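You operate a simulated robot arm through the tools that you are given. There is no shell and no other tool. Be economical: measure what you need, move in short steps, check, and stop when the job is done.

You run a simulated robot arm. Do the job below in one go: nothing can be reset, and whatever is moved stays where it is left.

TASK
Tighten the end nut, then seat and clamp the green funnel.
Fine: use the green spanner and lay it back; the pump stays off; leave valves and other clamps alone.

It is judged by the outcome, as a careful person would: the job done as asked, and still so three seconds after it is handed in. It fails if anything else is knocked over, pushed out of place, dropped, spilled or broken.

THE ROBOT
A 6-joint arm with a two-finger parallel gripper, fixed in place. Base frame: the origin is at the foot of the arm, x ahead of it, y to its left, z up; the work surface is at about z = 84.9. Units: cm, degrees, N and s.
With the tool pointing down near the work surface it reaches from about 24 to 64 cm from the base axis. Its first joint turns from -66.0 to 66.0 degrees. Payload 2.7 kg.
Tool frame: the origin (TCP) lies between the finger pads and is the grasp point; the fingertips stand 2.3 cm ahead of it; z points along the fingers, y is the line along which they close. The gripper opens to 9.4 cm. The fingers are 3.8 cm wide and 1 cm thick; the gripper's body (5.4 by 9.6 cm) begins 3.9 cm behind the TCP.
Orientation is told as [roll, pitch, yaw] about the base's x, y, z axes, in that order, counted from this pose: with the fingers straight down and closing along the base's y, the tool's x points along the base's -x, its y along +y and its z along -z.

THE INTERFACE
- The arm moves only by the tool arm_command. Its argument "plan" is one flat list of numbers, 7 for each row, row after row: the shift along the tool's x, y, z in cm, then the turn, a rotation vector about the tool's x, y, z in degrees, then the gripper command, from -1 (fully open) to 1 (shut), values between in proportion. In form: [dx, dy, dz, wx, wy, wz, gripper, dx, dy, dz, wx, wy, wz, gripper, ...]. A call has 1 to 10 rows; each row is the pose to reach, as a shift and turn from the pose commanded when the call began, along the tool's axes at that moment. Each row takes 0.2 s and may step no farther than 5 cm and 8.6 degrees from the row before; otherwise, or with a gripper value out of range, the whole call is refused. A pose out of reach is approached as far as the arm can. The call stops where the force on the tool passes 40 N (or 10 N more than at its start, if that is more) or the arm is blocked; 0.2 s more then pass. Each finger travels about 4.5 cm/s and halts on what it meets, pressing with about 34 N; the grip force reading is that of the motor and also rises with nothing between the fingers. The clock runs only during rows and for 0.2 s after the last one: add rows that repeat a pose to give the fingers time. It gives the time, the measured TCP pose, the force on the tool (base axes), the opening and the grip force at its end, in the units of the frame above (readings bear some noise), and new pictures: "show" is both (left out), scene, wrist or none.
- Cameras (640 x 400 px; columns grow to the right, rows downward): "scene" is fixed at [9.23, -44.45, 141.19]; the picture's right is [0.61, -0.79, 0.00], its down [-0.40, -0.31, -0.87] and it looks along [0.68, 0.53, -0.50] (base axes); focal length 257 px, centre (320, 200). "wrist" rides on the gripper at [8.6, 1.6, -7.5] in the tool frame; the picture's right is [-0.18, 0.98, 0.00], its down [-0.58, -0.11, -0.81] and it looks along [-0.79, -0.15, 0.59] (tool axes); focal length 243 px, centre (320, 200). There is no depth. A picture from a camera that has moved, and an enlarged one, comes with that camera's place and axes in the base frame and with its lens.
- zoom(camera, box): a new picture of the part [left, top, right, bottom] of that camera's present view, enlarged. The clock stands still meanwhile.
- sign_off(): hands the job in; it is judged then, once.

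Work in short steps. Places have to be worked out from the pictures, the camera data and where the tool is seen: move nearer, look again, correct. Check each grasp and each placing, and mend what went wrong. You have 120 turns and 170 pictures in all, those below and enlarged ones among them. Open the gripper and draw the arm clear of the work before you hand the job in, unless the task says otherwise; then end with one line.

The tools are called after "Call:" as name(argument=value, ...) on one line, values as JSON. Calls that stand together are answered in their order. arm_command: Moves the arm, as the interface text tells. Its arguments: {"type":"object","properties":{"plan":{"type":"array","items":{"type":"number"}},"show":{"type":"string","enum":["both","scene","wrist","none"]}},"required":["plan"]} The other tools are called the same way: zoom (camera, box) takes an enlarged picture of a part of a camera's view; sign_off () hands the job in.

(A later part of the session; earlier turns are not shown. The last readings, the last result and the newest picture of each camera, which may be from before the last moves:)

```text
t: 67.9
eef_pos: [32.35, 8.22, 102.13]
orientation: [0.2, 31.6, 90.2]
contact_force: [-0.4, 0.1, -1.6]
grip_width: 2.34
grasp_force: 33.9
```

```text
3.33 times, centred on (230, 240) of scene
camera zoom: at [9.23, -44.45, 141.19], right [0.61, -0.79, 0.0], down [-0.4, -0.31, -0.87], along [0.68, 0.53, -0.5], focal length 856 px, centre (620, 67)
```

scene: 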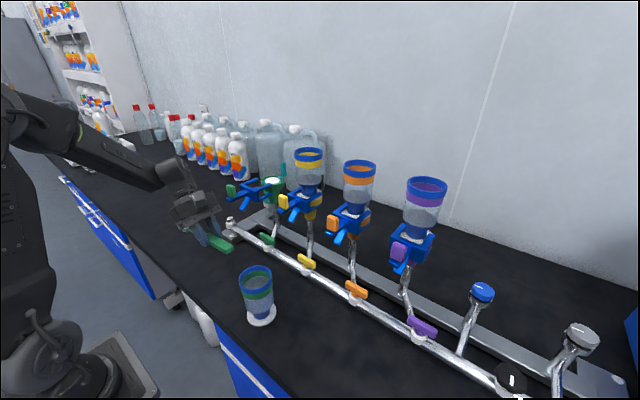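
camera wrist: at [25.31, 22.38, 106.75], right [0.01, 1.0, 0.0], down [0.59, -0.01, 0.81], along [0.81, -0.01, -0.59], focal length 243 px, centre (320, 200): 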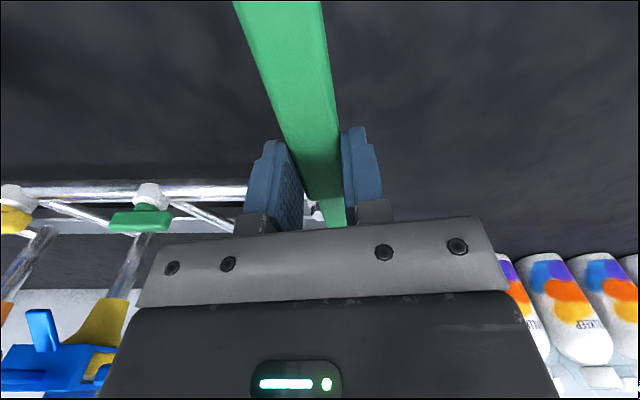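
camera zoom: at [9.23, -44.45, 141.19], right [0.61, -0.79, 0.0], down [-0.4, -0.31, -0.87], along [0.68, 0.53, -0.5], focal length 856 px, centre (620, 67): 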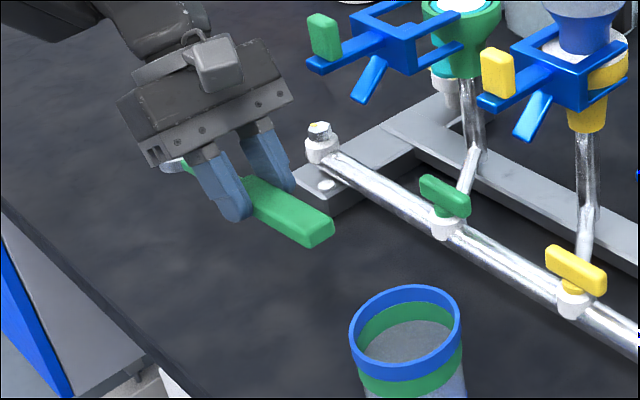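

Un-pitching the tool so the handle end leads down, then lowering toward the table.

Call:
arm_command(plan=[0, 0, 0, 0, -7.9, 0, 1, 0, 0, 0, 0, -15.8, 0, 1, 0, 0, 0, 0, -23.7, 0, 1, 0, 0, 0, 0, -31.5, 0, 1, -1.05, 0, 1.7, 0, -31.5, 0, 1, -2.1, 0, 3.4, 0, -31.5, 0, 1, -3.1, 0, 5.1, 0, -31.5, 0, 1, -4.19, 0, 6.8, 0, -31.5, 0, 1], show="both")

Call:
zoom(camera="scene", box=[170, 200, 310, 330])

```text
t: 69.7
eef_pos: [32.41, 8.43, 93.96]
orientation: [0.0, 0.1, 89.9]
contact_force: [0.1, 0.3, -2.1]
grip_width: 2.37
grasp_force: 34.0
camera wrist: at [30.65, -0.41, 101.48], right [-0.98, 0.19, 0.0], down [0.11, 0.58, 0.8], along [0.15, 0.79, -0.59], focal length 243 px, centre (320, 200)
```

scene: 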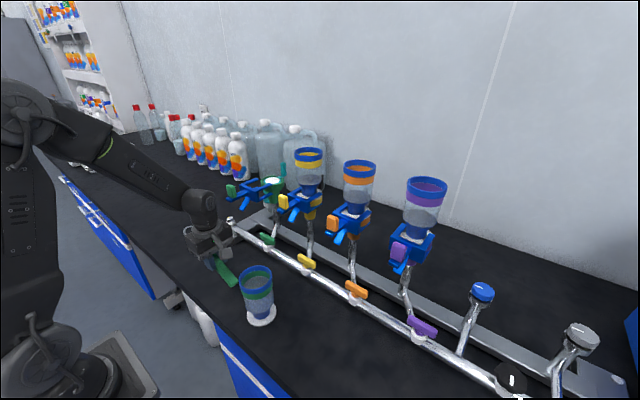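
wrist: 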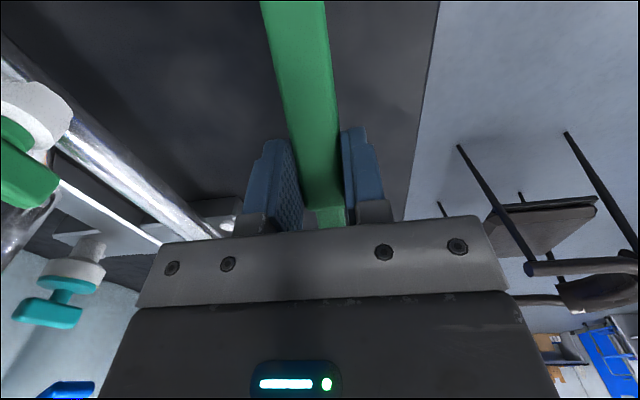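

```text
3.08 times, centred on (240, 265) of scene
camera zoom: at [9.23, -44.45, 141.19], right [0.61, -0.79, 0.0], down [-0.4, -0.31, -0.87], along [0.68, 0.53, -0.5], focal length 790 px, centre (566, 0)
```

zoom: 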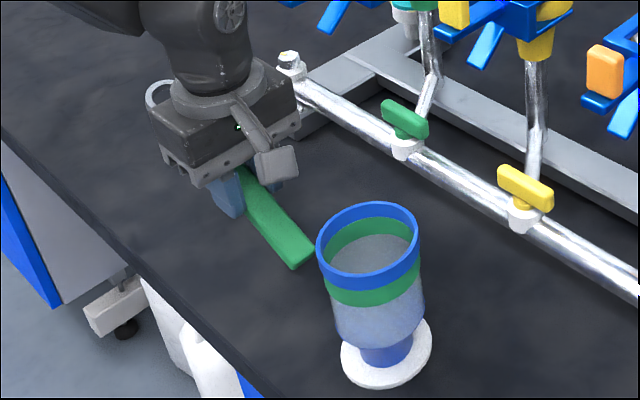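

Ring is up, handle end down, clear of the funnel. Lowering slowly so the table levels the spanner in the grip.

Call:
arm_command(plan=[0, 0, 1.2, 0, 0, 0, 1, 0, 0, 2.4, 0, 0, 0, 1, 0, 0, 3.4, 0, 0, 0, 1, 0, 0, 3.9, 0, 0, 0, 1, 0, 0, 4.4, 0, 0, 0, 1, 0, 0, 4.9, 0, 0, 0, 1, 0, 0, 5.4, 0, 0, 0, 1, 0, 0, 5.9, 0, 0, 0, 1], show="none")

Call:
zoom(camera="scene", box=[170, 220, 290, 320])

```text
t: 71.5
eef_pos: [32.44, 8.32, 88.22]
orientation: [-0.1, 0.2, 90.0]
contact_force: [-1.3, 14.2, 18.6]
grip_width: 2.36
grasp_force: 33.7
```

```text
4.00 times, centred on (230, 270) of scene
camera zoom: at [9.21, -44.42, 141.2], right [0.61, -0.79, 0.0], down [-0.4, -0.31, -0.87], along [0.68, 0.53, -0.5], focal length 1027 px, centre (680, -80)
```

zoom: 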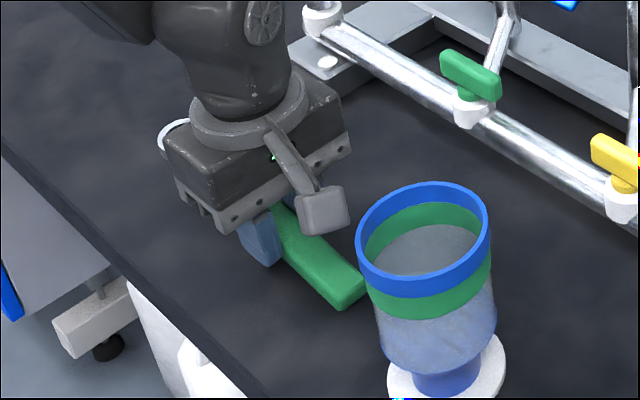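

The spanner is levelling (18 N). Continuing to grasp height.

Call:
arm_command(plan=[-0.15, 0, 0.2, 0, 0, 0, 1, -0.25, 0, 0.4, 0, 0, 0, 1, -0.3, 0, 0.6, 0, 0, 0, 1, -0.3, 0, 0.8, 0, 0, 0, 1, -0.3, 0, 0.9, 0, 0, 0, 1, -0.3, 0, 0.9, 0, 0, 0, 1], show="wrist")

```text
t: 72.9
eef_pos: [32.25, 8.5, 87.33]
orientation: [0.1, 0.1, 89.9]
contact_force: [-7.2, -3.6, 28.2]
grip_width: 2.36
grasp_force: 34.2
camera wrist: at [30.56, -0.22, 94.77], right [-0.98, 0.19, 0.0], down [0.11, 0.58, 0.8], along [0.15, 0.79, -0.59], focal length 243 px, centre (320, 200)
```

wrist: 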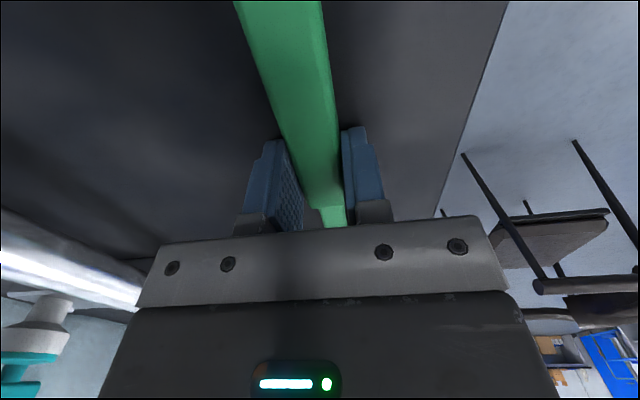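

It matches the original lie. I'll ease the pressure, open, and rise straight up.

Call:
arm_command(plan=[0, 0, -0.1, 0, 0, 0, 1, 0, 0, -0.1, 0, 0, 0, 0.3, 0, 0, -0.1, 0, 0, 0, -0.1, 0, 0, -0.1, 0, 0, 0, -0.3, 0, 0, -2, 0, 0, 0, -0.3, 0, 0, -5, 0, 0, 0, -0.3, 0, 0, -9, 0, 0, 0, -0.3, 0, 0, -13, 0, 0, 0, -0.3], show="both")

Call:
zoom(camera="scene", box=[170, 230, 290, 330])

```text
t: 74.7
eef_pos: [32.38, 8.59, 100.38]
orientation: [0.1, 0.2, 89.9]
contact_force: [0.0, 0.0, -0.7]
grip_width: 6.12
grasp_force: 0.1
camera wrist: at [30.64, -0.2, 107.84], right [-0.98, 0.19, 0.0], down [0.11, 0.58, 0.8], along [0.15, 0.79, -0.59], focal length 243 px, centre (320, 200)
```

scene: 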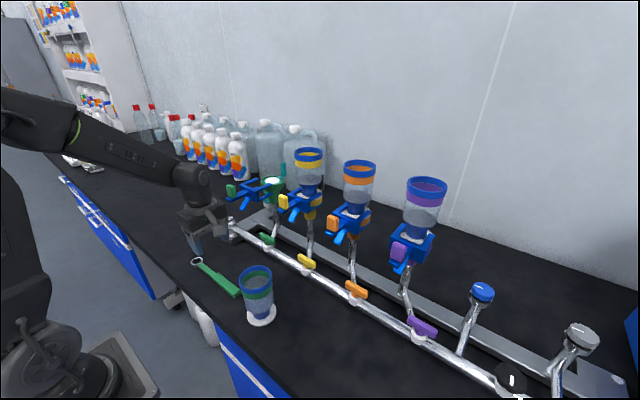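
wrist: 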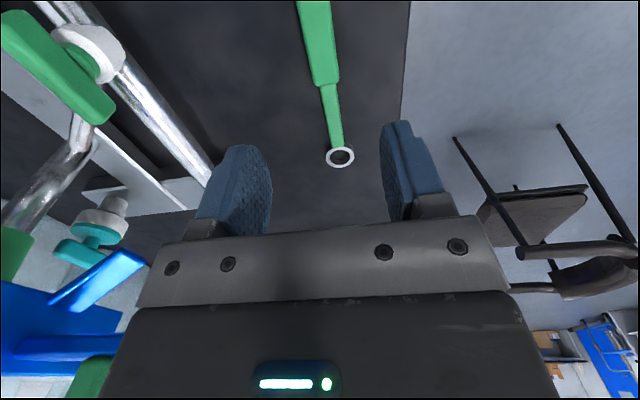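

```text
4.00 times, centred on (230, 280) of scene
camera zoom: at [9.23, -44.45, 141.19], right [0.61, -0.79, 0.0], down [-0.4, -0.31, -0.87], along [0.68, 0.53, -0.5], focal length 1027 px, centre (680, -120)
```

zoom: 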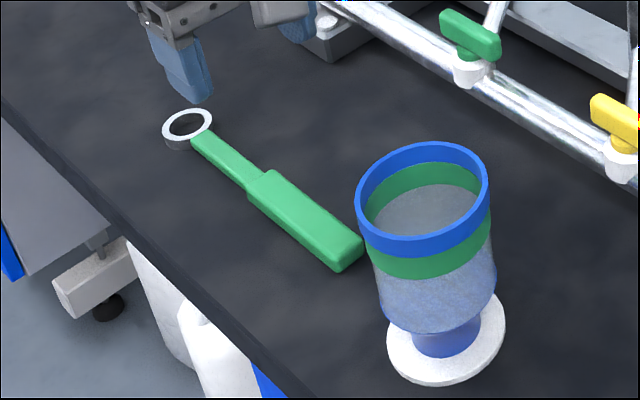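

The spanner is back flat in its place. Next I'll rise, turn back to yaw 0 and look at the funnel.

Call:
arm_command(plan=[0, 0, -3.8, 0, 0, 8.5, -1, 0, 0, -7.6, 0, 0, 17, -1, 2.2, 0.8, -7.6, 0, 0, 25.5, -1, 4.4, 1.6, -7.6, 0, 0, 34, -1, 6.6, 2.4, -7.6, 0, 0, 42.5, -1, 8.8, 3.2, -7.6, 0, 0, 51, -1, 11, 4, -7.6, 0, 0, 59.5, -1, 13.2, 4.8, -7.6, 0, 0, 68, -1, 15.2, 5.6, -7.6, 0, 0, 76.5, -1, 17.1, 6.4, -7.6, 0, 0, 85, -1], show="wrist")

Call:
zoom(camera="wrist", box=[200, 0, 440, 150])

```text
t: 76.9
eef_pos: [25.89, -8.52, 107.82]
orientation: [0.0, 0.1, 4.8]
contact_force: [1.2, 1.1, 0.1]
grip_width: 9.41
grasp_force: 0.0
camera wrist: at [17.07, -7.69, 115.36], right [0.1, 0.99, 0.0], down [0.59, -0.06, 0.81], along [0.8, -0.08, -0.59], focal length 243 px, centre (320, 200)
```

wrist: 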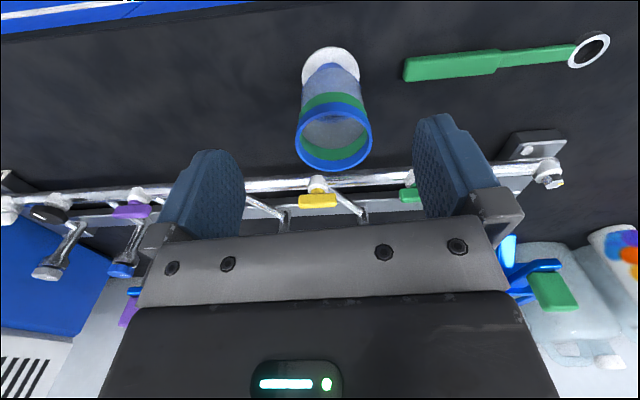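

```text
2.67 times, centred on (320, 75) of wrist
camera zoom: at [17.07, -7.69, 115.36], right [0.1, 0.99, 0.0], down [0.59, -0.06, 0.81], along [0.8, -0.08, -0.59], focal length 647 px, centre (320, 533)
```

zoom: 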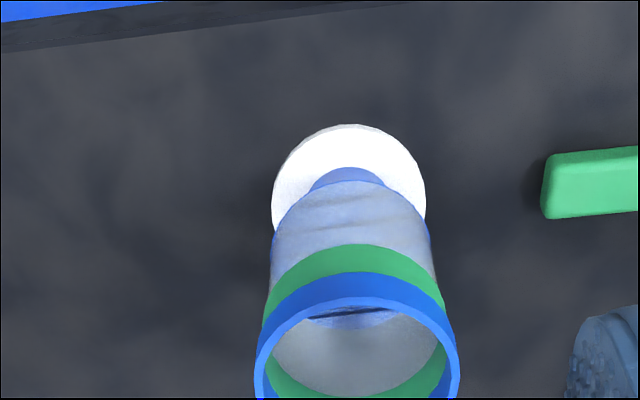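

The funnel axis is near (31.6, −8.0), rim 7.1 cm wide and ~12.4 cm tall. At the seat a vertical tool would be at its reach limit, so I'll pitch 20° (fingers leaning forward) for the grasp.

Call:
arm_command(plan=[-2.6, 0.03, 1.9, 0, 0, 4.8, -1, -5.22, 0.06, 3.8, 0, 0, 4.8, -1], show="none")

Call:
arm_command(plan=[0, 0, 0, 0, -6.7, 0, -1, 0, 0, 0, 0, -13.4, 0, -1, 0, 0, 0, 0, -20, 0, -1], show="both")

```text
t: 77.5
eef_pos: [31.24, -8.03, 104.25]
orientation: [0.0, 0.1, 0.1]
contact_force: [-0.1, -0.1, 0.2]
grip_width: 9.42
grasp_force: 0.1
```

```text
t: 78.3
eef_pos: [31.12, -8.01, 104.19]
orientation: [-0.1, -20.2, 0.2]
contact_force: [-0.1, 0.8, 0.2]
grip_width: 9.38
grasp_force: 0.0
camera wrist: at [20.41, -6.5, 108.17], right [0.17, 0.98, 0.06], down [0.27, -0.11, 0.96], along [0.95, -0.15, -0.28], focal length 243 px, centre (320, 200)
```

scene: 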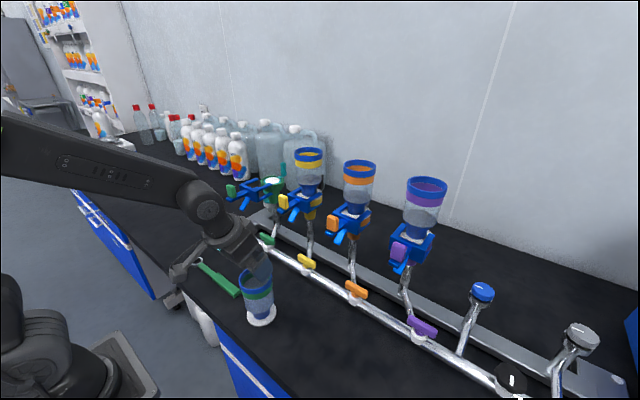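
wrist: 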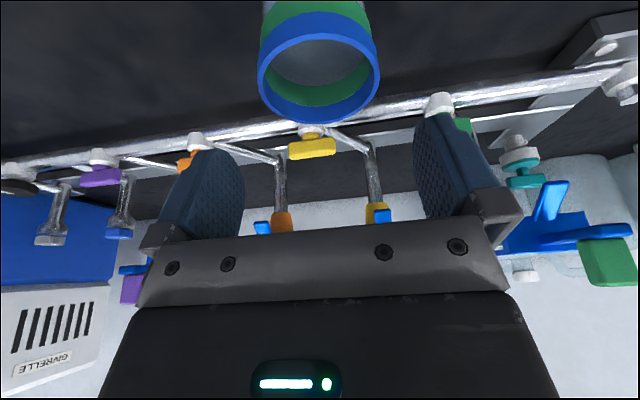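

Well centred between the fingers. Lowering straight down around the rim.

Call:
arm_command(plan=[1.03, 0, 2.82, 0, 0, 0, -1, 2.05, 0, 5.64, 0, 0, 0, -1, 2.74, 0, 7.52, 0, 0, 0, -1, 3.25, 0, 8.93, 0, 0, 0, -1], show="both")

Call:
zoom(camera="scene", box=[170, 210, 310, 340])

```text
t: 79.3
eef_pos: [31.23, -7.98, 94.57]
orientation: [-0.1, -19.8, 0.2]
contact_force: [-0.5, -0.9, 0.3]
grip_width: 9.4
grasp_force: 0.0
camera wrist: at [20.38, -6.51, 98.64], right [0.17, 0.98, 0.06], down [0.27, -0.11, 0.96], along [0.95, -0.15, -0.29], focal length 243 px, centre (320, 200)
```

scene: 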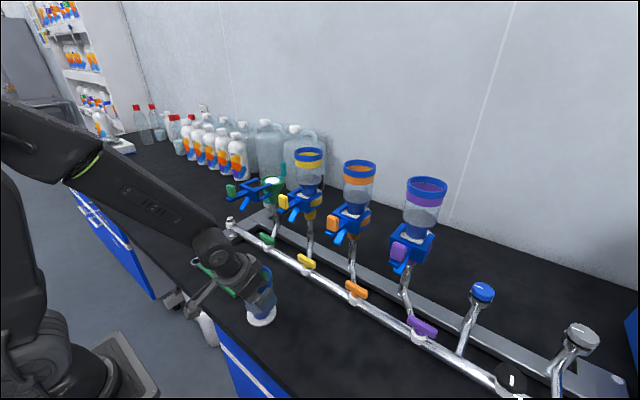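
wrist: 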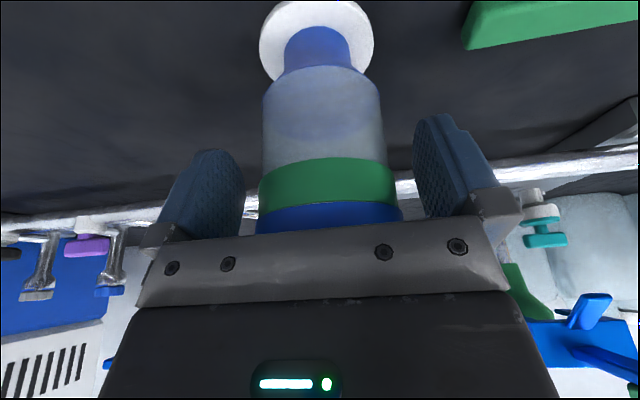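

```text
3.08 times, centred on (240, 275) of scene
camera zoom: at [9.23, -44.45, 141.19], right [0.61, -0.79, 0.0], down [-0.4, -0.31, -0.87], along [0.68, 0.53, -0.5], focal length 790 px, centre (566, -31)
```

zoom: 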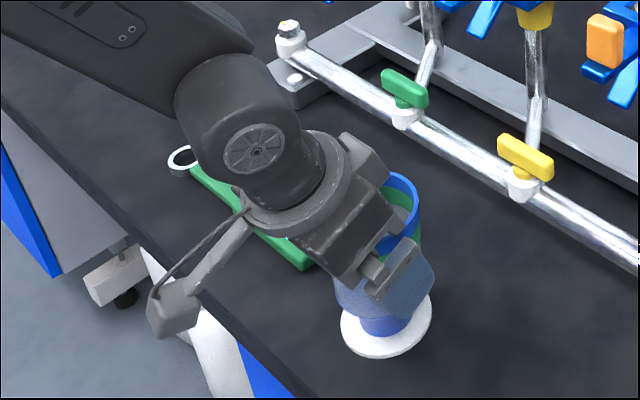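

Fingers straddle the upper body, with the gripper body clear of the rim. Closing.

Call:
arm_command(plan=[0, 0, 0, 0, 0, 0, -0.5, 0, 0, 0, 0, 0, 0, 0, 0, 0, 0, 0, 0, 0, 1, 0, 0, 0, 0, 0, 0, 1], show="wrist")

```text
t: 80.3
eef_pos: [31.19, -7.86, 94.68]
orientation: [-0.1, -19.9, 0.2]
contact_force: [0.1, 0.4, -0.1]
grip_width: 6.21
grasp_force: 34.0
camera wrist: at [20.39, -6.5, 98.68], right [0.17, 0.98, 0.06], down [0.27, -0.11, 0.96], along [0.95, -0.15, -0.29], focal length 243 px, centre (320, 200)
```

wrist: 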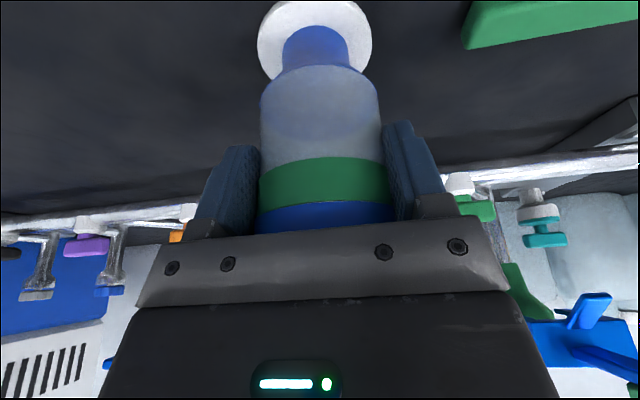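

Gripped at 6.2 cm. Lifting gently first to check the hold.

Call:
arm_command(plan=[-0.1, 0, -0.28, 0, 0, 0, 1, -0.27, 0, -0.75, 0, 0, 0, 1, -0.51, 0, -1.41, 0, 0, 0, 1, -0.86, 0, -2.35, 0, 0, 0, 1, -1.2, 0, -3.3, 0, 0, 0, 1], show="both")

```text
t: 81.5
eef_pos: [31.13, -7.99, 98.27]
orientation: [-0.1, -20.0, 0.2]
contact_force: [-0.1, 0.6, -1.0]
grip_width: 6.2
grasp_force: 33.7
camera wrist: at [20.34, -6.52, 102.2], right [0.17, 0.98, 0.06], down [0.27, -0.11, 0.96], along [0.95, -0.15, -0.29], focal length 243 px, centre (320, 200)
```

scene: 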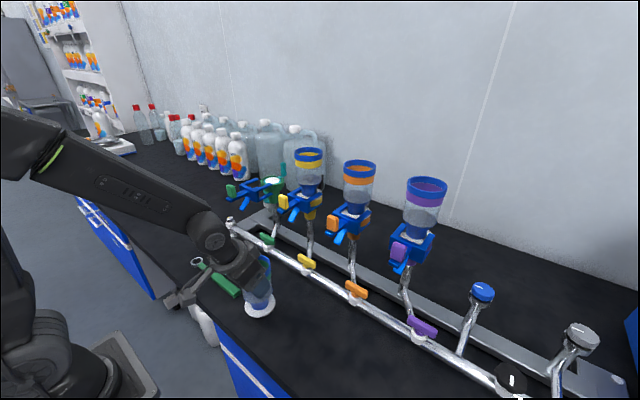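
wrist: 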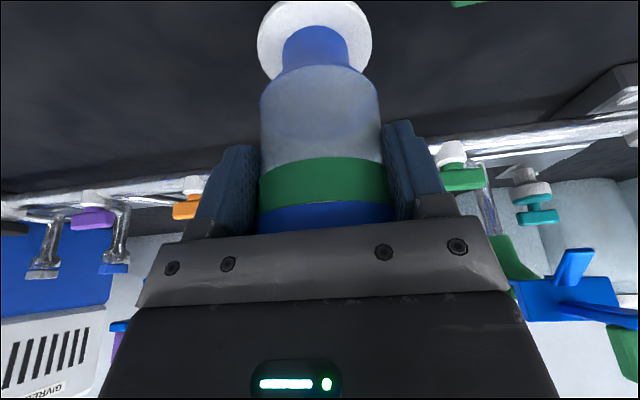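

Held steady. Continuing up to carrying height.

Call:
arm_command(plan=[-0.5, 0, -1.4, 0, 0, 0, 1, -1.3, 0, -3.6, 0, 0, 0, 1, -2.1, 0, -5.9, 0, 0, 0, 1, -2.95, 0, -8.2, 0, 0, 0, 1, -3.8, 0, -10.4, 0, 0, 0, 1, -4.6, 0, -12.7, 0, 0, 0, 1, -5.4, 0, -15, 0, 0, 0, 1, -6.3, 0, -17.3, 0, 0, 0, 1, -7.1, 0, -19.5, 0, 0, 0, 1, -8, 0, -22, 0, 0, 0, 1], show="scene")

```text
t: 83.7
eef_pos: [31.08, -7.97, 121.69]
orientation: [-0.2, -19.9, 0.2]
contact_force: [0.1, 0.4, -1.9]
grip_width: 6.2
grasp_force: 33.9
```

scene: 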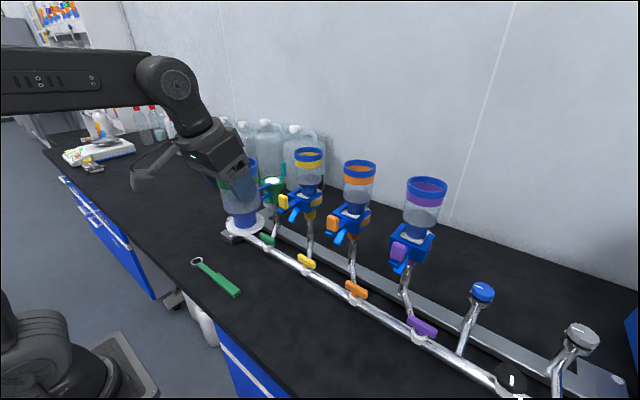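

Carrying the funnel to above the green seat, est. (56.9, 11.35), with the funnel base above the clamp levers.

Call:
arm_command(plan=[-2.38, 1.93, 0.87, 0, 0, 0, 1, -4.76, 3.86, 1.73, 0, 0, 0, 1, -7.14, 5.79, 2.6, 0, 0, 0, 1, -9.52, 7.72, 3.46, 0, 0, 0, 1, -11.9, 9.65, 4.33, 0, 0, 0, 1, -14.28, 11.58, 5.19, 0, 0, 0, 1, -16.66, 13.51, 6.06, 0, 0, 0, 1, -18.5, 15.2, 6.73, 0, 0, 0, 1], show="both")

Call:
zoom(camera="scene", box=[215, 130, 335, 220])

```text
t: 85.5
eef_pos: [50.71, 7.52, 121.7]
orientation: [-0.1, -20.0, 0.2]
contact_force: [-0.3, -0.1, -1.7]
grip_width: 6.16
grasp_force: 34.0
camera wrist: at [40.01, 8.89, 125.62], right [0.17, 0.98, 0.06], down [0.27, -0.11, 0.96], along [0.95, -0.15, -0.29], focal length 243 px, centre (320, 200)
```

scene: 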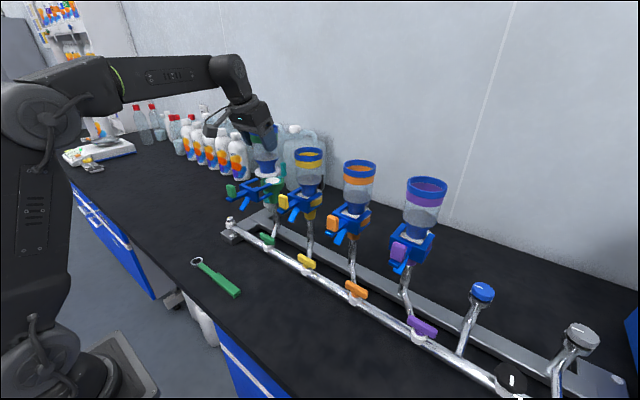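
wrist: 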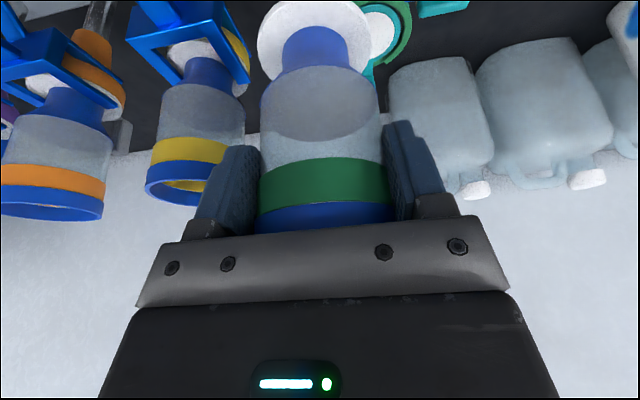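

```text
4.44 times, centred on (275, 175) of scene
camera zoom: at [9.23, -44.45, 141.19], right [0.61, -0.79, 0.0], down [-0.4, -0.31, -0.87], along [0.68, 0.53, -0.5], focal length 1142 px, centre (520, 311)
```

zoom: 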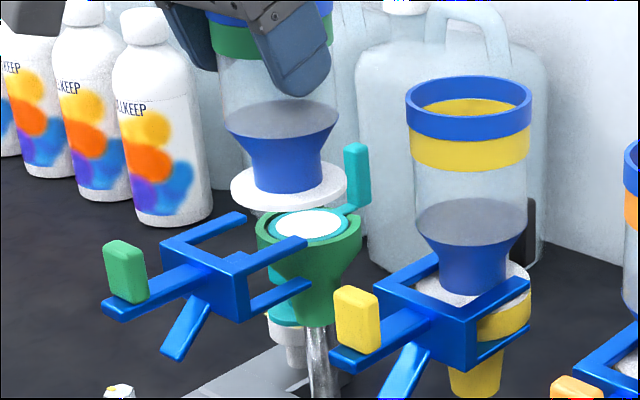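

Good. Moving the remaining ~5.9 in x and 3.8 in y to be over the seat.

Call:
arm_command(plan=[-1.4, 0.96, 0.5, 0, 0, 0, 1, -2.8, 1.92, 1.01, 0, 0, 0, 1, -4.2, 2.9, 1.5, 0, 0, 0, 1, -5.5, 3.83, 2.0, 0, 0, 0, 1, -5.5, 3.83, 2.0, 0, 0, 0, 1], show="wrist")

Call:
zoom(camera="scene", box=[235, 140, 315, 210])

Call:
zoom(camera="wrist", box=[220, 0, 420, 130])

```text
t: 86.7
eef_pos: [56.58, 11.09, 121.47]
orientation: [0.0, -19.9, 0.1]
contact_force: [-0.4, -0.4, -0.6]
grip_width: 6.19
grasp_force: 33.5
camera wrist: at [45.84, 12.64, 125.48], right [0.17, 0.98, 0.06], down [0.27, -0.11, 0.96], along [0.95, -0.15, -0.29], focal length 243 px, centre (320, 200)
```

wrist: 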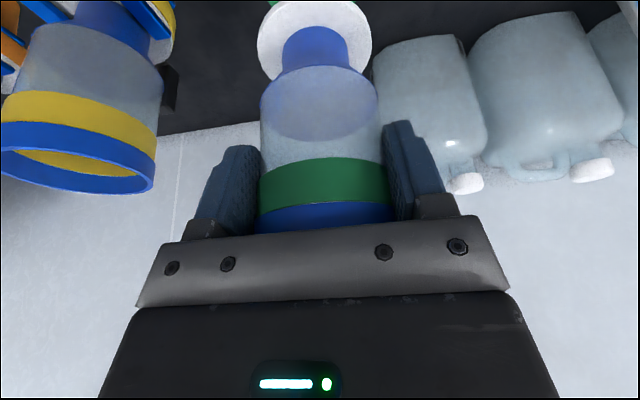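

```text
5.71 times, centred on (275, 175) of scene
camera zoom: at [9.23, -44.45, 141.19], right [0.61, -0.79, 0.0], down [-0.4, -0.31, -0.87], along [0.68, 0.53, -0.5], focal length 1468 px, centre (577, 343)
```

zoom: 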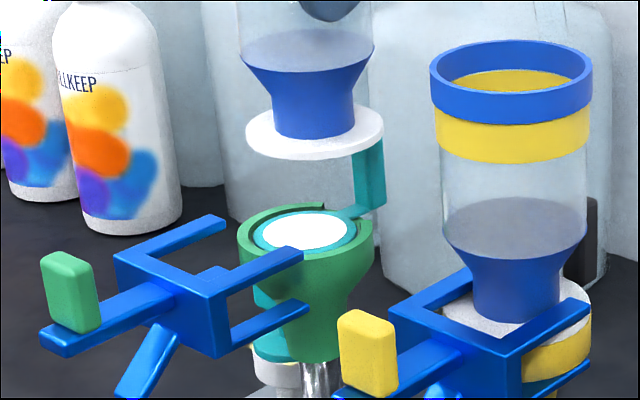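

```text
3.08 times, centred on (320, 65) of wrist
camera zoom: at [45.84, 12.64, 125.48], right [0.17, 0.98, 0.06], down [0.27, -0.11, 0.96], along [0.95, -0.15, -0.29], focal length 746 px, centre (320, 615)
```

zoom: 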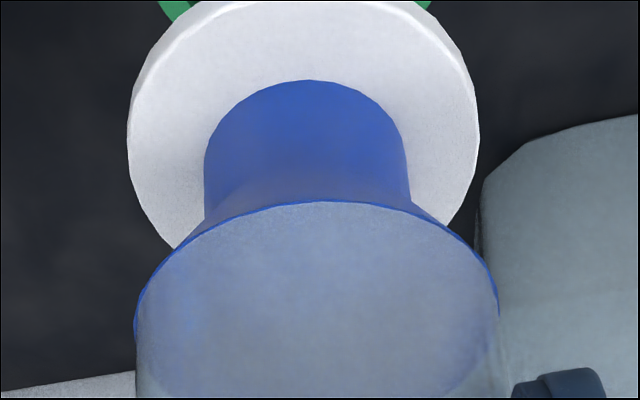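

Comparing the flange and seat in the scene view, the funnel is ~1.05 cm too far in x and 0.3 short in y. I'll correct, lower 2.5 cm and recheck.

Call:
arm_command(plan=[0.5, 0.15, -0.18, 0, 0, 0, 1, 0.99, 0.3, -0.36, 0, 0, 0, 1, 1.42, 0.3, 0.82, 0, 0, 0, 1, 1.85, 0.3, 2.0, 0, 0, 0, 1, 1.85, 0.3, 2.0, 0, 0, 0, 1], show="none")

Call:
zoom(camera="scene", box=[245, 150, 305, 205])

Call:
zoom(camera="wrist", box=[220, 0, 420, 130])

```text
t: 87.9
eef_pos: [55.57, 11.43, 118.98]
orientation: [-0.1, -20.0, 0.2]
contact_force: [0.2, 0.0, -0.1]
grip_width: 6.17
grasp_force: 34.4
```

```text
7.27 times, centred on (275, 178) of scene
camera zoom: at [9.23, -44.45, 141.19], right [0.61, -0.79, 0.0], down [-0.4, -0.31, -0.87], along [0.68, 0.53, -0.5], focal length 1868 px, centre (647, 364)
```

zoom: 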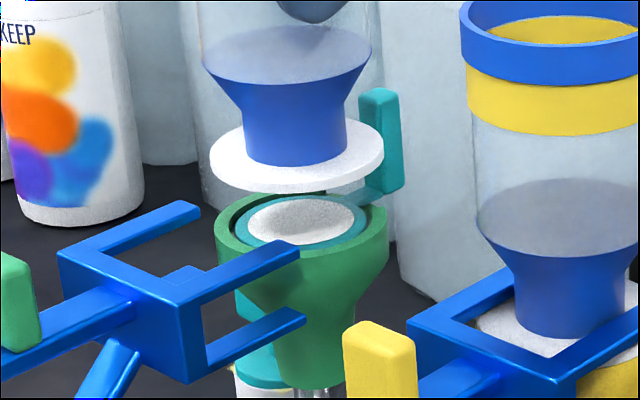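

```text
3.08 times, centred on (320, 65) of wrist
camera zoom: at [44.83, 12.89, 123.04], right [0.17, 0.98, 0.06], down [0.27, -0.11, 0.96], along [0.95, -0.15, -0.29], focal length 746 px, centre (320, 615)
```

zoom: 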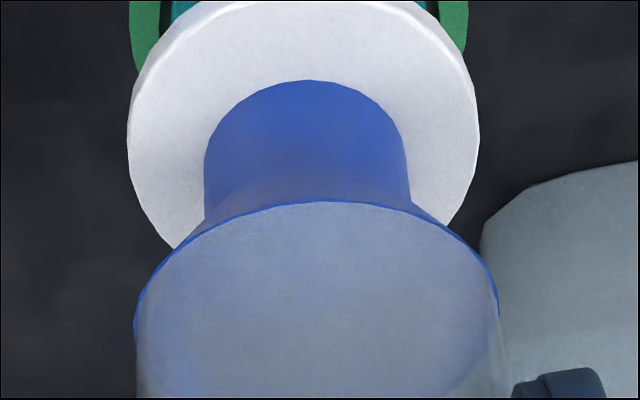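

Columns in both views agree to ~0.1 cm, so the funnel is aligned. Lowering most of the remaining gap.

Call:
arm_command(plan=[0.2, 0, 0.56, 0, 0, 0, 1, 0.41, 0, 1.13, 0, 0, 0, 1, 0.55, 0, 1.5, 0, 0, 0, 1, 0.65, 0, 1.79, 0, 0, 0, 1, 0.65, 0, 1.79, 0, 0, 0, 1], show="none")

Call:
zoom(camera="scene", box=[245, 150, 305, 205])

Call:
zoom(camera="wrist", box=[220, 0, 420, 130])

```text
t: 89.1
eef_pos: [55.49, 11.48, 117.11]
orientation: [-0.1, -19.9, 0.2]
contact_force: [-0.6, -0.5, -2.0]
grip_width: 6.18
grasp_force: 34.2
```

```text
7.27 times, centred on (275, 178) of scene
camera zoom: at [9.23, -44.45, 141.19], right [0.61, -0.79, 0.0], down [-0.4, -0.31, -0.87], along [0.68, 0.53, -0.5], focal length 1868 px, centre (647, 364)
```

zoom: 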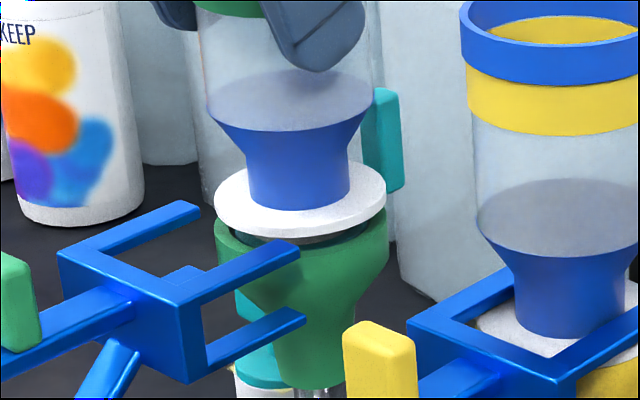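

```text
3.08 times, centred on (320, 65) of wrist
camera zoom: at [44.78, 12.88, 121.08], right [0.17, 0.98, 0.06], down [0.27, -0.11, 0.96], along [0.95, -0.15, -0.29], focal length 746 px, centre (320, 615)
```

zoom: 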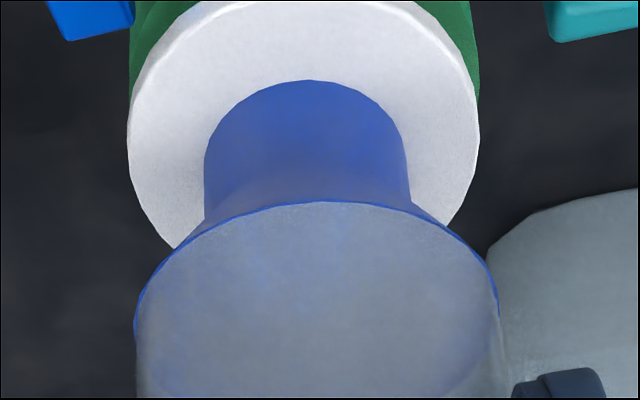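

Centred in both views; about 0.6–0.9 cm remains. Lowering in small steps until contact.

Call:
arm_command(plan=[0.07, 0, 0.19, 0, 0, 0, 1, 0.14, 0, 0.38, 0, 0, 0, 1, 0.2, 0, 0.56, 0, 0, 0, 1, 0.24, 0, 0.66, 0, 0, 0, 1], show="none")

Call:
zoom(camera="scene", box=[250, 160, 300, 205])

```text
t: 90.1
eef_pos: [55.54, 11.49, 116.38]
orientation: [-0.1, -19.9, 0.2]
contact_force: [-0.6, 0.4, -0.8]
grip_width: 6.16
grasp_force: 34.4
```

```text
8.89 times, centred on (275, 182) of scene
camera zoom: at [9.23, -44.45, 141.19], right [0.61, -0.79, 0.0], down [-0.4, -0.31, -0.87], along [0.68, 0.53, -0.5], focal length 2283 px, centre (720, 356)
```

zoom: 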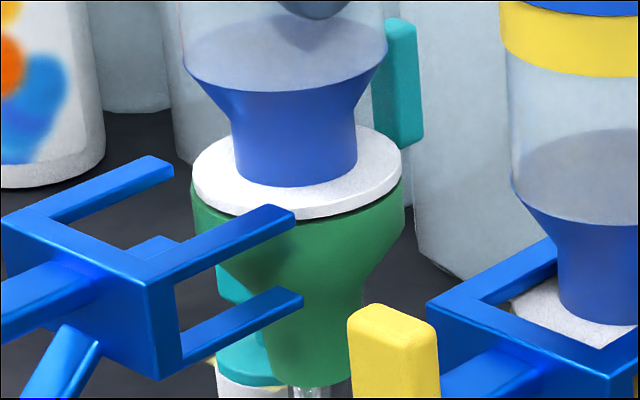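

A thin gap of ~0.2 cm is left. Lowering by tenths.

Call:
arm_command(plan=[0.034, 0, 0.094, 0, 0, 0, 1, 0.068, 0, 0.19, 0, 0, 0, 1, 0.1, 0, 0.28, 0, 0, 0, 1, 0.12, 0, 0.33, 0, 0, 0, 1], show="none")

Call:
zoom(camera="scene", box=[250, 160, 300, 205])

```text
t: 91.1
eef_pos: [55.45, 11.44, 116.02]
orientation: [-0.1, -20.0, 0.1]
contact_force: [-11.2, 2.2, 7.8]
grip_width: 6.18
grasp_force: 33.2
```

```text
8.89 times, centred on (275, 182) of scene
camera zoom: at [9.18, -44.45, 141.19], right [0.61, -0.79, 0.0], down [-0.4, -0.31, -0.87], along [0.68, 0.53, -0.5], focal length 2283 px, centre (720, 356)
```

zoom: 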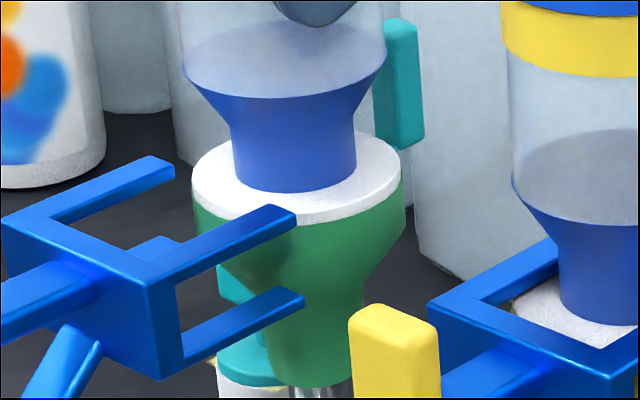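

Contact, with a sideways push of −11 N in x. I'll ease 0.15 cm toward −x and see whether it settles.

Call:
arm_command(plan=[0.07, 0, -0.03, 0, 0, 0, 1, 0.14, 0, -0.05, 0, 0, 0, 1, 0.2, 0, -0.02, 0, 0, 0, 1, 0.2, 0, -0.02, 0, 0, 0, 1], show="none")

Call:
zoom(camera="wrist", box=[220, 0, 420, 130])

Call:
zoom(camera="scene", box=[250, 160, 300, 205])

```text
t: 92.1
eef_pos: [55.4, 11.45, 116.12]
orientation: [-0.1, -20.2, 0.2]
contact_force: [7.8, 4.8, 14.9]
grip_width: 6.21
grasp_force: 33.9
```

```text
3.08 times, centred on (320, 65) of wrist
camera zoom: at [44.68, 12.95, 120.07], right [0.17, 0.98, 0.06], down [0.27, -0.11, 0.96], along [0.95, -0.15, -0.28], focal length 746 px, centre (320, 615)
```

zoom: 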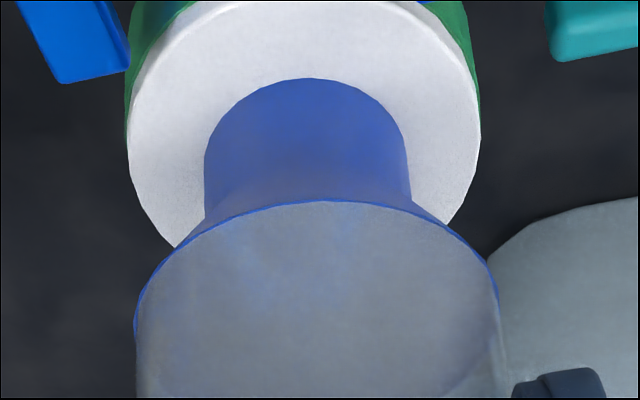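

```text
8.89 times, centred on (275, 182) of scene
camera zoom: at [9.23, -44.44, 141.19], right [0.61, -0.79, 0.0], down [-0.4, -0.31, -0.87], along [0.68, 0.53, -0.5], focal length 2283 px, centre (720, 356)
```

zoom: 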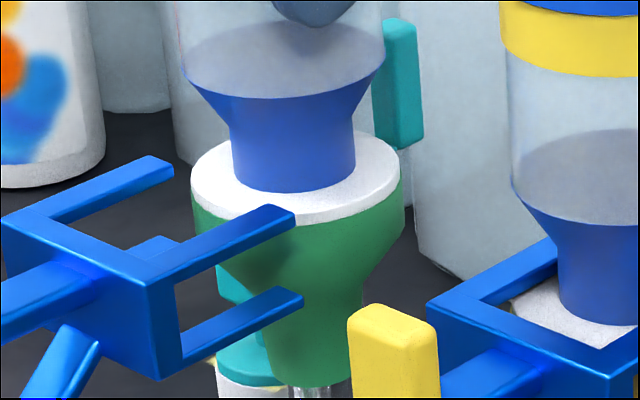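

The side force reversed, and the flange height above the rim matches the yellow one, so it's located in its seat. I'll neutralise the side load and open gently.

Call:
arm_command(plan=[-0.08, 0, -0.08, 0, 0, 0, 1, -0.08, 0, -0.08, 0, 0, 0, 0.2, -0.08, 0, -0.08, 0, 0, 0, -0.4, -0.08, 0, -0.08, 0, 0, 0, -0.8, -0.08, 0, -0.08, 0, 0, 0, -1, -0.08, 0, -0.08, 0, 0, 0, -1], show="both")

Call:
zoom(camera="scene", box=[235, 140, 315, 210])

```text
t: 93.5
eef_pos: [55.46, 11.5, 116.14]
orientation: [-0.1, -19.9, 0.2]
contact_force: [0.3, -0.1, 0.0]
grip_width: 9.41
grasp_force: 0.0
camera wrist: at [44.69, 12.94, 120.08], right [0.17, 0.98, 0.06], down [0.27, -0.11, 0.96], along [0.95, -0.15, -0.29], focal length 243 px, centre (320, 200)
```

scene: 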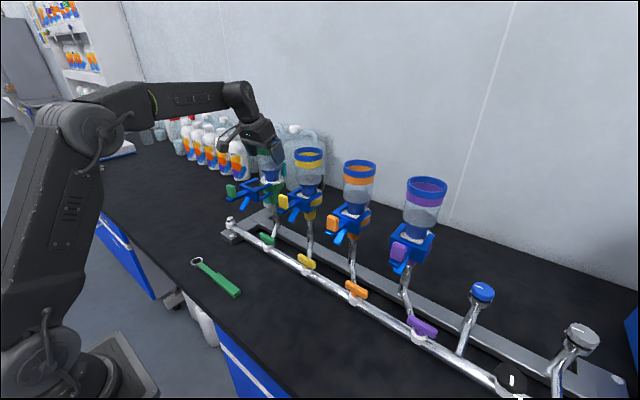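
wrist: 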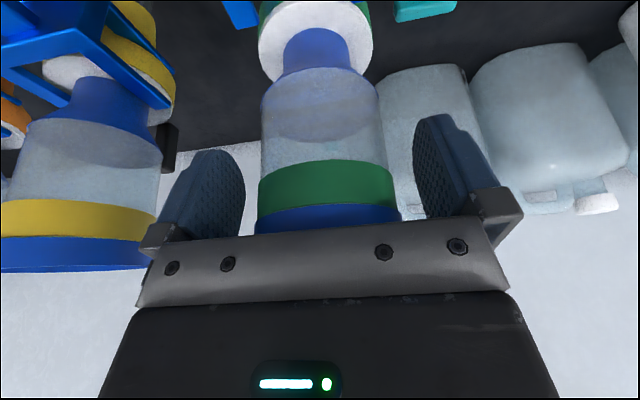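

```text
5.71 times, centred on (275, 175) of scene
camera zoom: at [9.23, -44.45, 141.19], right [0.61, -0.79, 0.0], down [-0.4, -0.31, -0.87], along [0.68, 0.53, -0.5], focal length 1468 px, centre (577, 343)
```

zoom: 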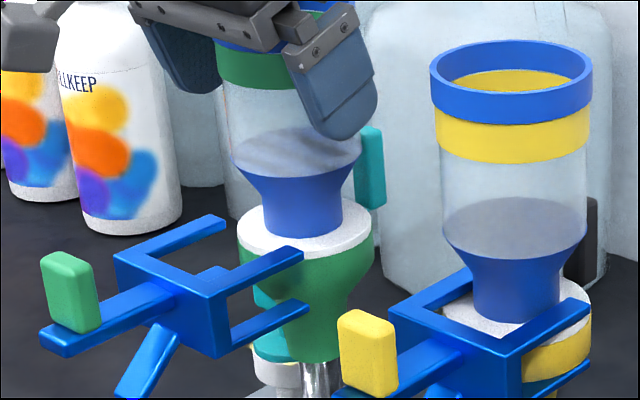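

The funnel stands on its own in the seat. Backing the gripper off along its own axis.

Call:
arm_command(plan=[0, 0, -1, 0, 0, 0, -1, 0, 0, -2.5, 0, 0, 0, -1, 0, 0, -4.5, 0, 0, 0, -1, 0, 0, -7, 0, 0, 0, -1, 0, 0, -9.5, 0, 0, 0, -1, 4, 0, -11, 0, 0, 0, -1, 8, 0, -12, 0, 0, 0, -1, 12, 0, -12, 0, 0, 0, -1, 15, 0, -12, 0, 0, 0, -1], show="both")

Call:
zoom(camera="scene", box=[215, 140, 335, 220])

```text
t: 95.5
eef_pos: [37.32, 11.29, 122.16]
orientation: [-0.2, -19.9, 0.2]
contact_force: [-0.6, -0.6, 0.1]
grip_width: 9.4
grasp_force: 0.0
camera wrist: at [26.45, 12.83, 126.23], right [0.17, 0.98, 0.06], down [0.27, -0.11, 0.96], along [0.95, -0.15, -0.29], focal length 243 px, centre (320, 200)
```

scene: 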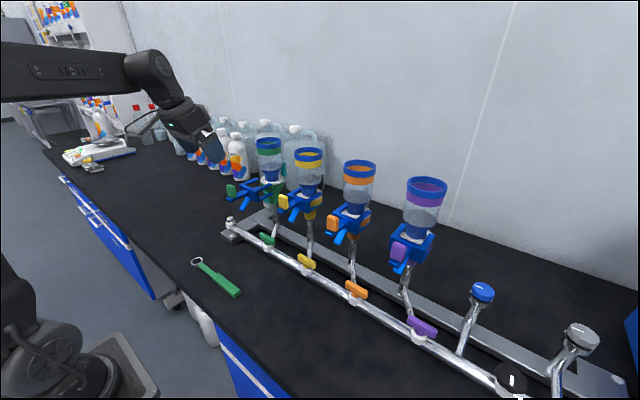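
wrist: 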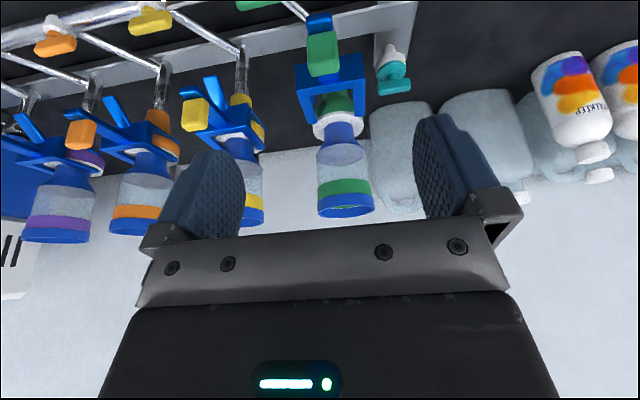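

```text
5.00 times, centred on (275, 180) of scene
camera zoom: at [9.23, -44.45, 141.19], right [0.61, -0.79, 0.0], down [-0.4, -0.31, -0.87], along [0.68, 0.53, -0.5], focal length 1284 px, centre (545, 300)
```

zoom: 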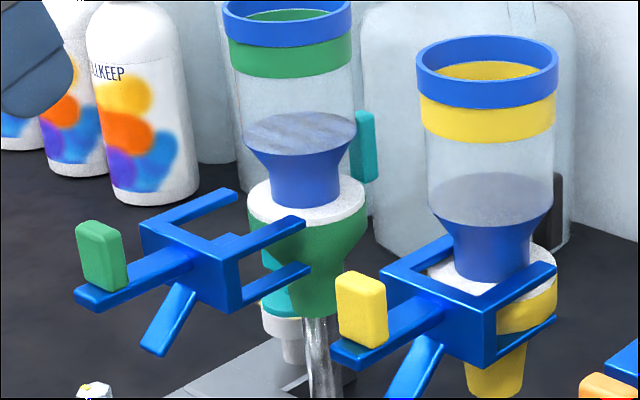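

The funnel is upright on the seat. Next the clamp: its green tab is at about (42.1, 11.3, 109), and the yellow one in closed state sits ~4 cm further in x. I'll go vertical above the green tab.

Call:
arm_command(plan=[-0.8, 0, 1.3, 0, 5, 0, -0.3, -1.6, 0, 2.7, 0, 10, 0, -0.3, -2.4, 0, 4, 0, 15, 0, -0.3, -3.14, 0, 5.4, 0, 20, 0, -0.3], show="wrist")

Call:
zoom(camera="wrist", box=[220, 0, 440, 160])

Call:
zoom(camera="scene", box=[205, 150, 275, 215])

```text
t: 96.5
eef_pos: [42.05, 11.3, 118.33]
orientation: [0.0, 0.0, 0.1]
contact_force: [-0.2, 0.4, 0.1]
grip_width: 6.11
grasp_force: 0.1
camera wrist: at [33.34, 12.79, 125.67], right [0.18, 0.98, 0.0], down [0.58, -0.11, 0.81], along [0.79, -0.15, -0.59], focal length 243 px, centre (320, 200)
```

wrist: 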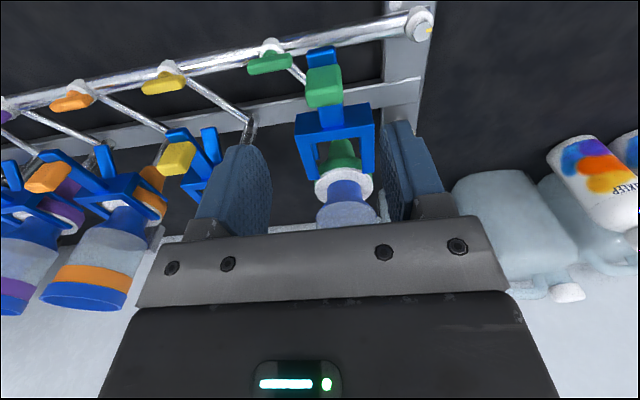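

```text
2.50 times, centred on (330, 80) of wrist
camera zoom: at [33.34, 12.79, 125.67], right [0.18, 0.98, 0.0], down [0.58, -0.11, 0.81], along [0.79, -0.15, -0.59], focal length 606 px, centre (295, 500)
```

zoom: 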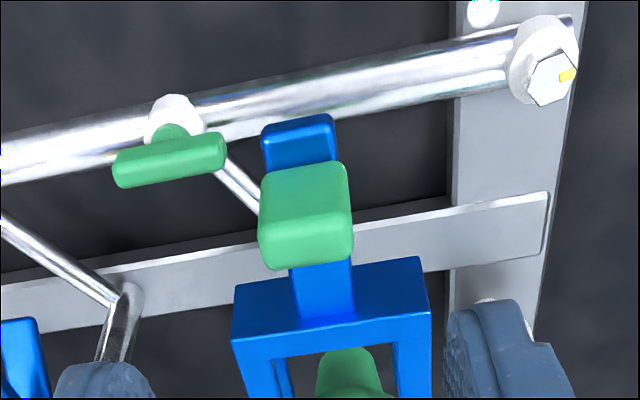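

```text
6.15 times, centred on (240, 182) of scene
camera zoom: at [9.23, -44.45, 141.19], right [0.61, -0.79, 0.0], down [-0.4, -0.31, -0.87], along [0.68, 0.53, -0.5], focal length 1581 px, centre (812, 308)
```

zoom: 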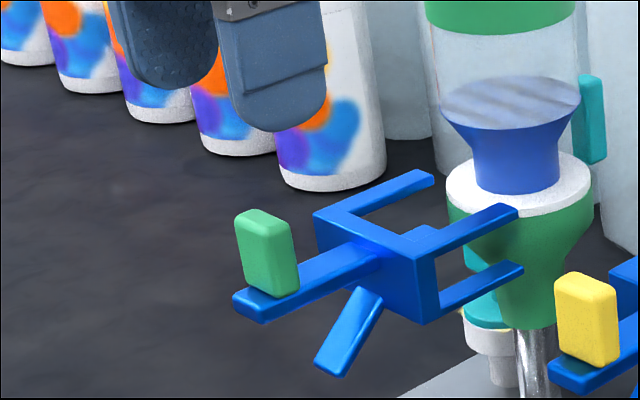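

The tab is ~2.5 cm wide, centred near (42.5, 11.5, 109). Lowering around it with the gripper part open.

Call:
arm_command(plan=[-0.4, 0.2, 2.5, 0, 0, 0, -0.3, -0.4, 0.2, 5, 0, 0, 0, -0.3, -0.4, 0.2, 7, 0, 0, 0, -0.3, -0.4, 0.2, 8.1, 0, 0, 0, -0.3], show="wrist")

Call:
zoom(camera="scene", box=[205, 150, 275, 215])

```text
t: 97.5
eef_pos: [42.35, 11.58, 109.98]
orientation: [-0.1, 0.0, 0.2]
contact_force: [-0.6, -0.6, -0.3]
grip_width: 6.1
grasp_force: 0.1
camera wrist: at [33.65, 13.09, 117.5], right [0.18, 0.98, 0.0], down [0.58, -0.11, 0.81], along [0.79, -0.15, -0.59], focal length 243 px, centre (320, 200)
```

wrist: 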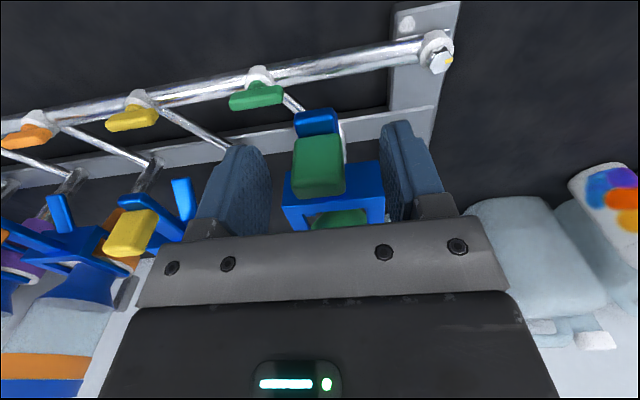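

```text
6.15 times, centred on (240, 182) of scene
camera zoom: at [9.23, -44.45, 141.19], right [0.61, -0.79, 0.0], down [-0.4, -0.31, -0.87], along [0.68, 0.53, -0.5], focal length 1581 px, centre (812, 308)
```

zoom: 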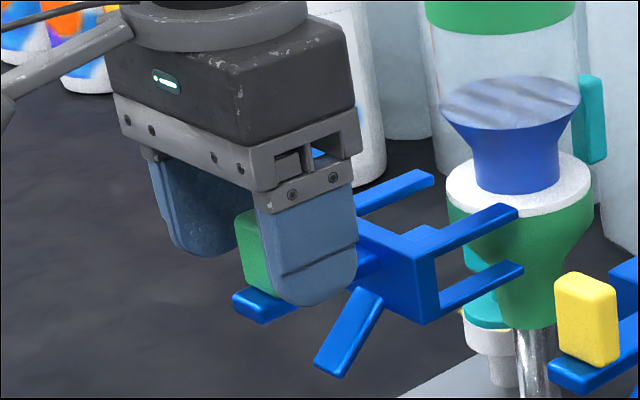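

The tab is between the fingers, slightly to the −y side. I'll centre and close on it.

Call:
arm_command(plan=[0, -0.35, 0, 0, 0, 0, -0.3, 0, -0.35, 0, 0, 0, 0, 0.1, 0, -0.35, 0, 0, 0, 0, 0.4, 0, -0.35, 0, 0, 0, 0, 0.7, 0, -0.35, 0, 0, 0, 0, 0.7], show="wrist")

```text
t: 98.7
eef_pos: [42.36, 11.51, 109.98]
orientation: [0.1, 0.0, 0.2]
contact_force: [1.1, 25.4, -2.1]
grip_width: 2.57
grasp_force: 45.3
camera wrist: at [33.62, 12.95, 117.52], right [0.18, 0.98, 0.0], down [0.58, -0.11, 0.81], along [0.79, -0.14, -0.59], focal length 243 px, centre (320, 200)
```

wrist: 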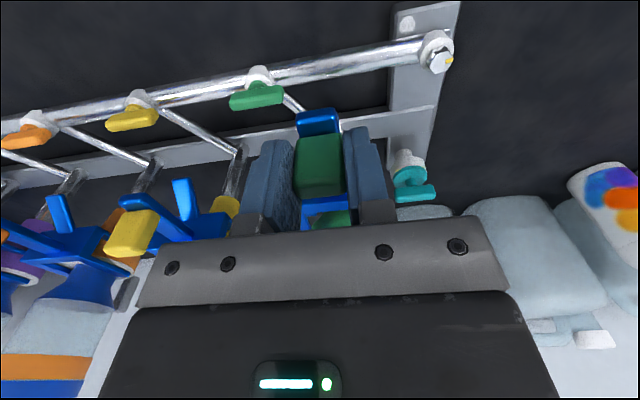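

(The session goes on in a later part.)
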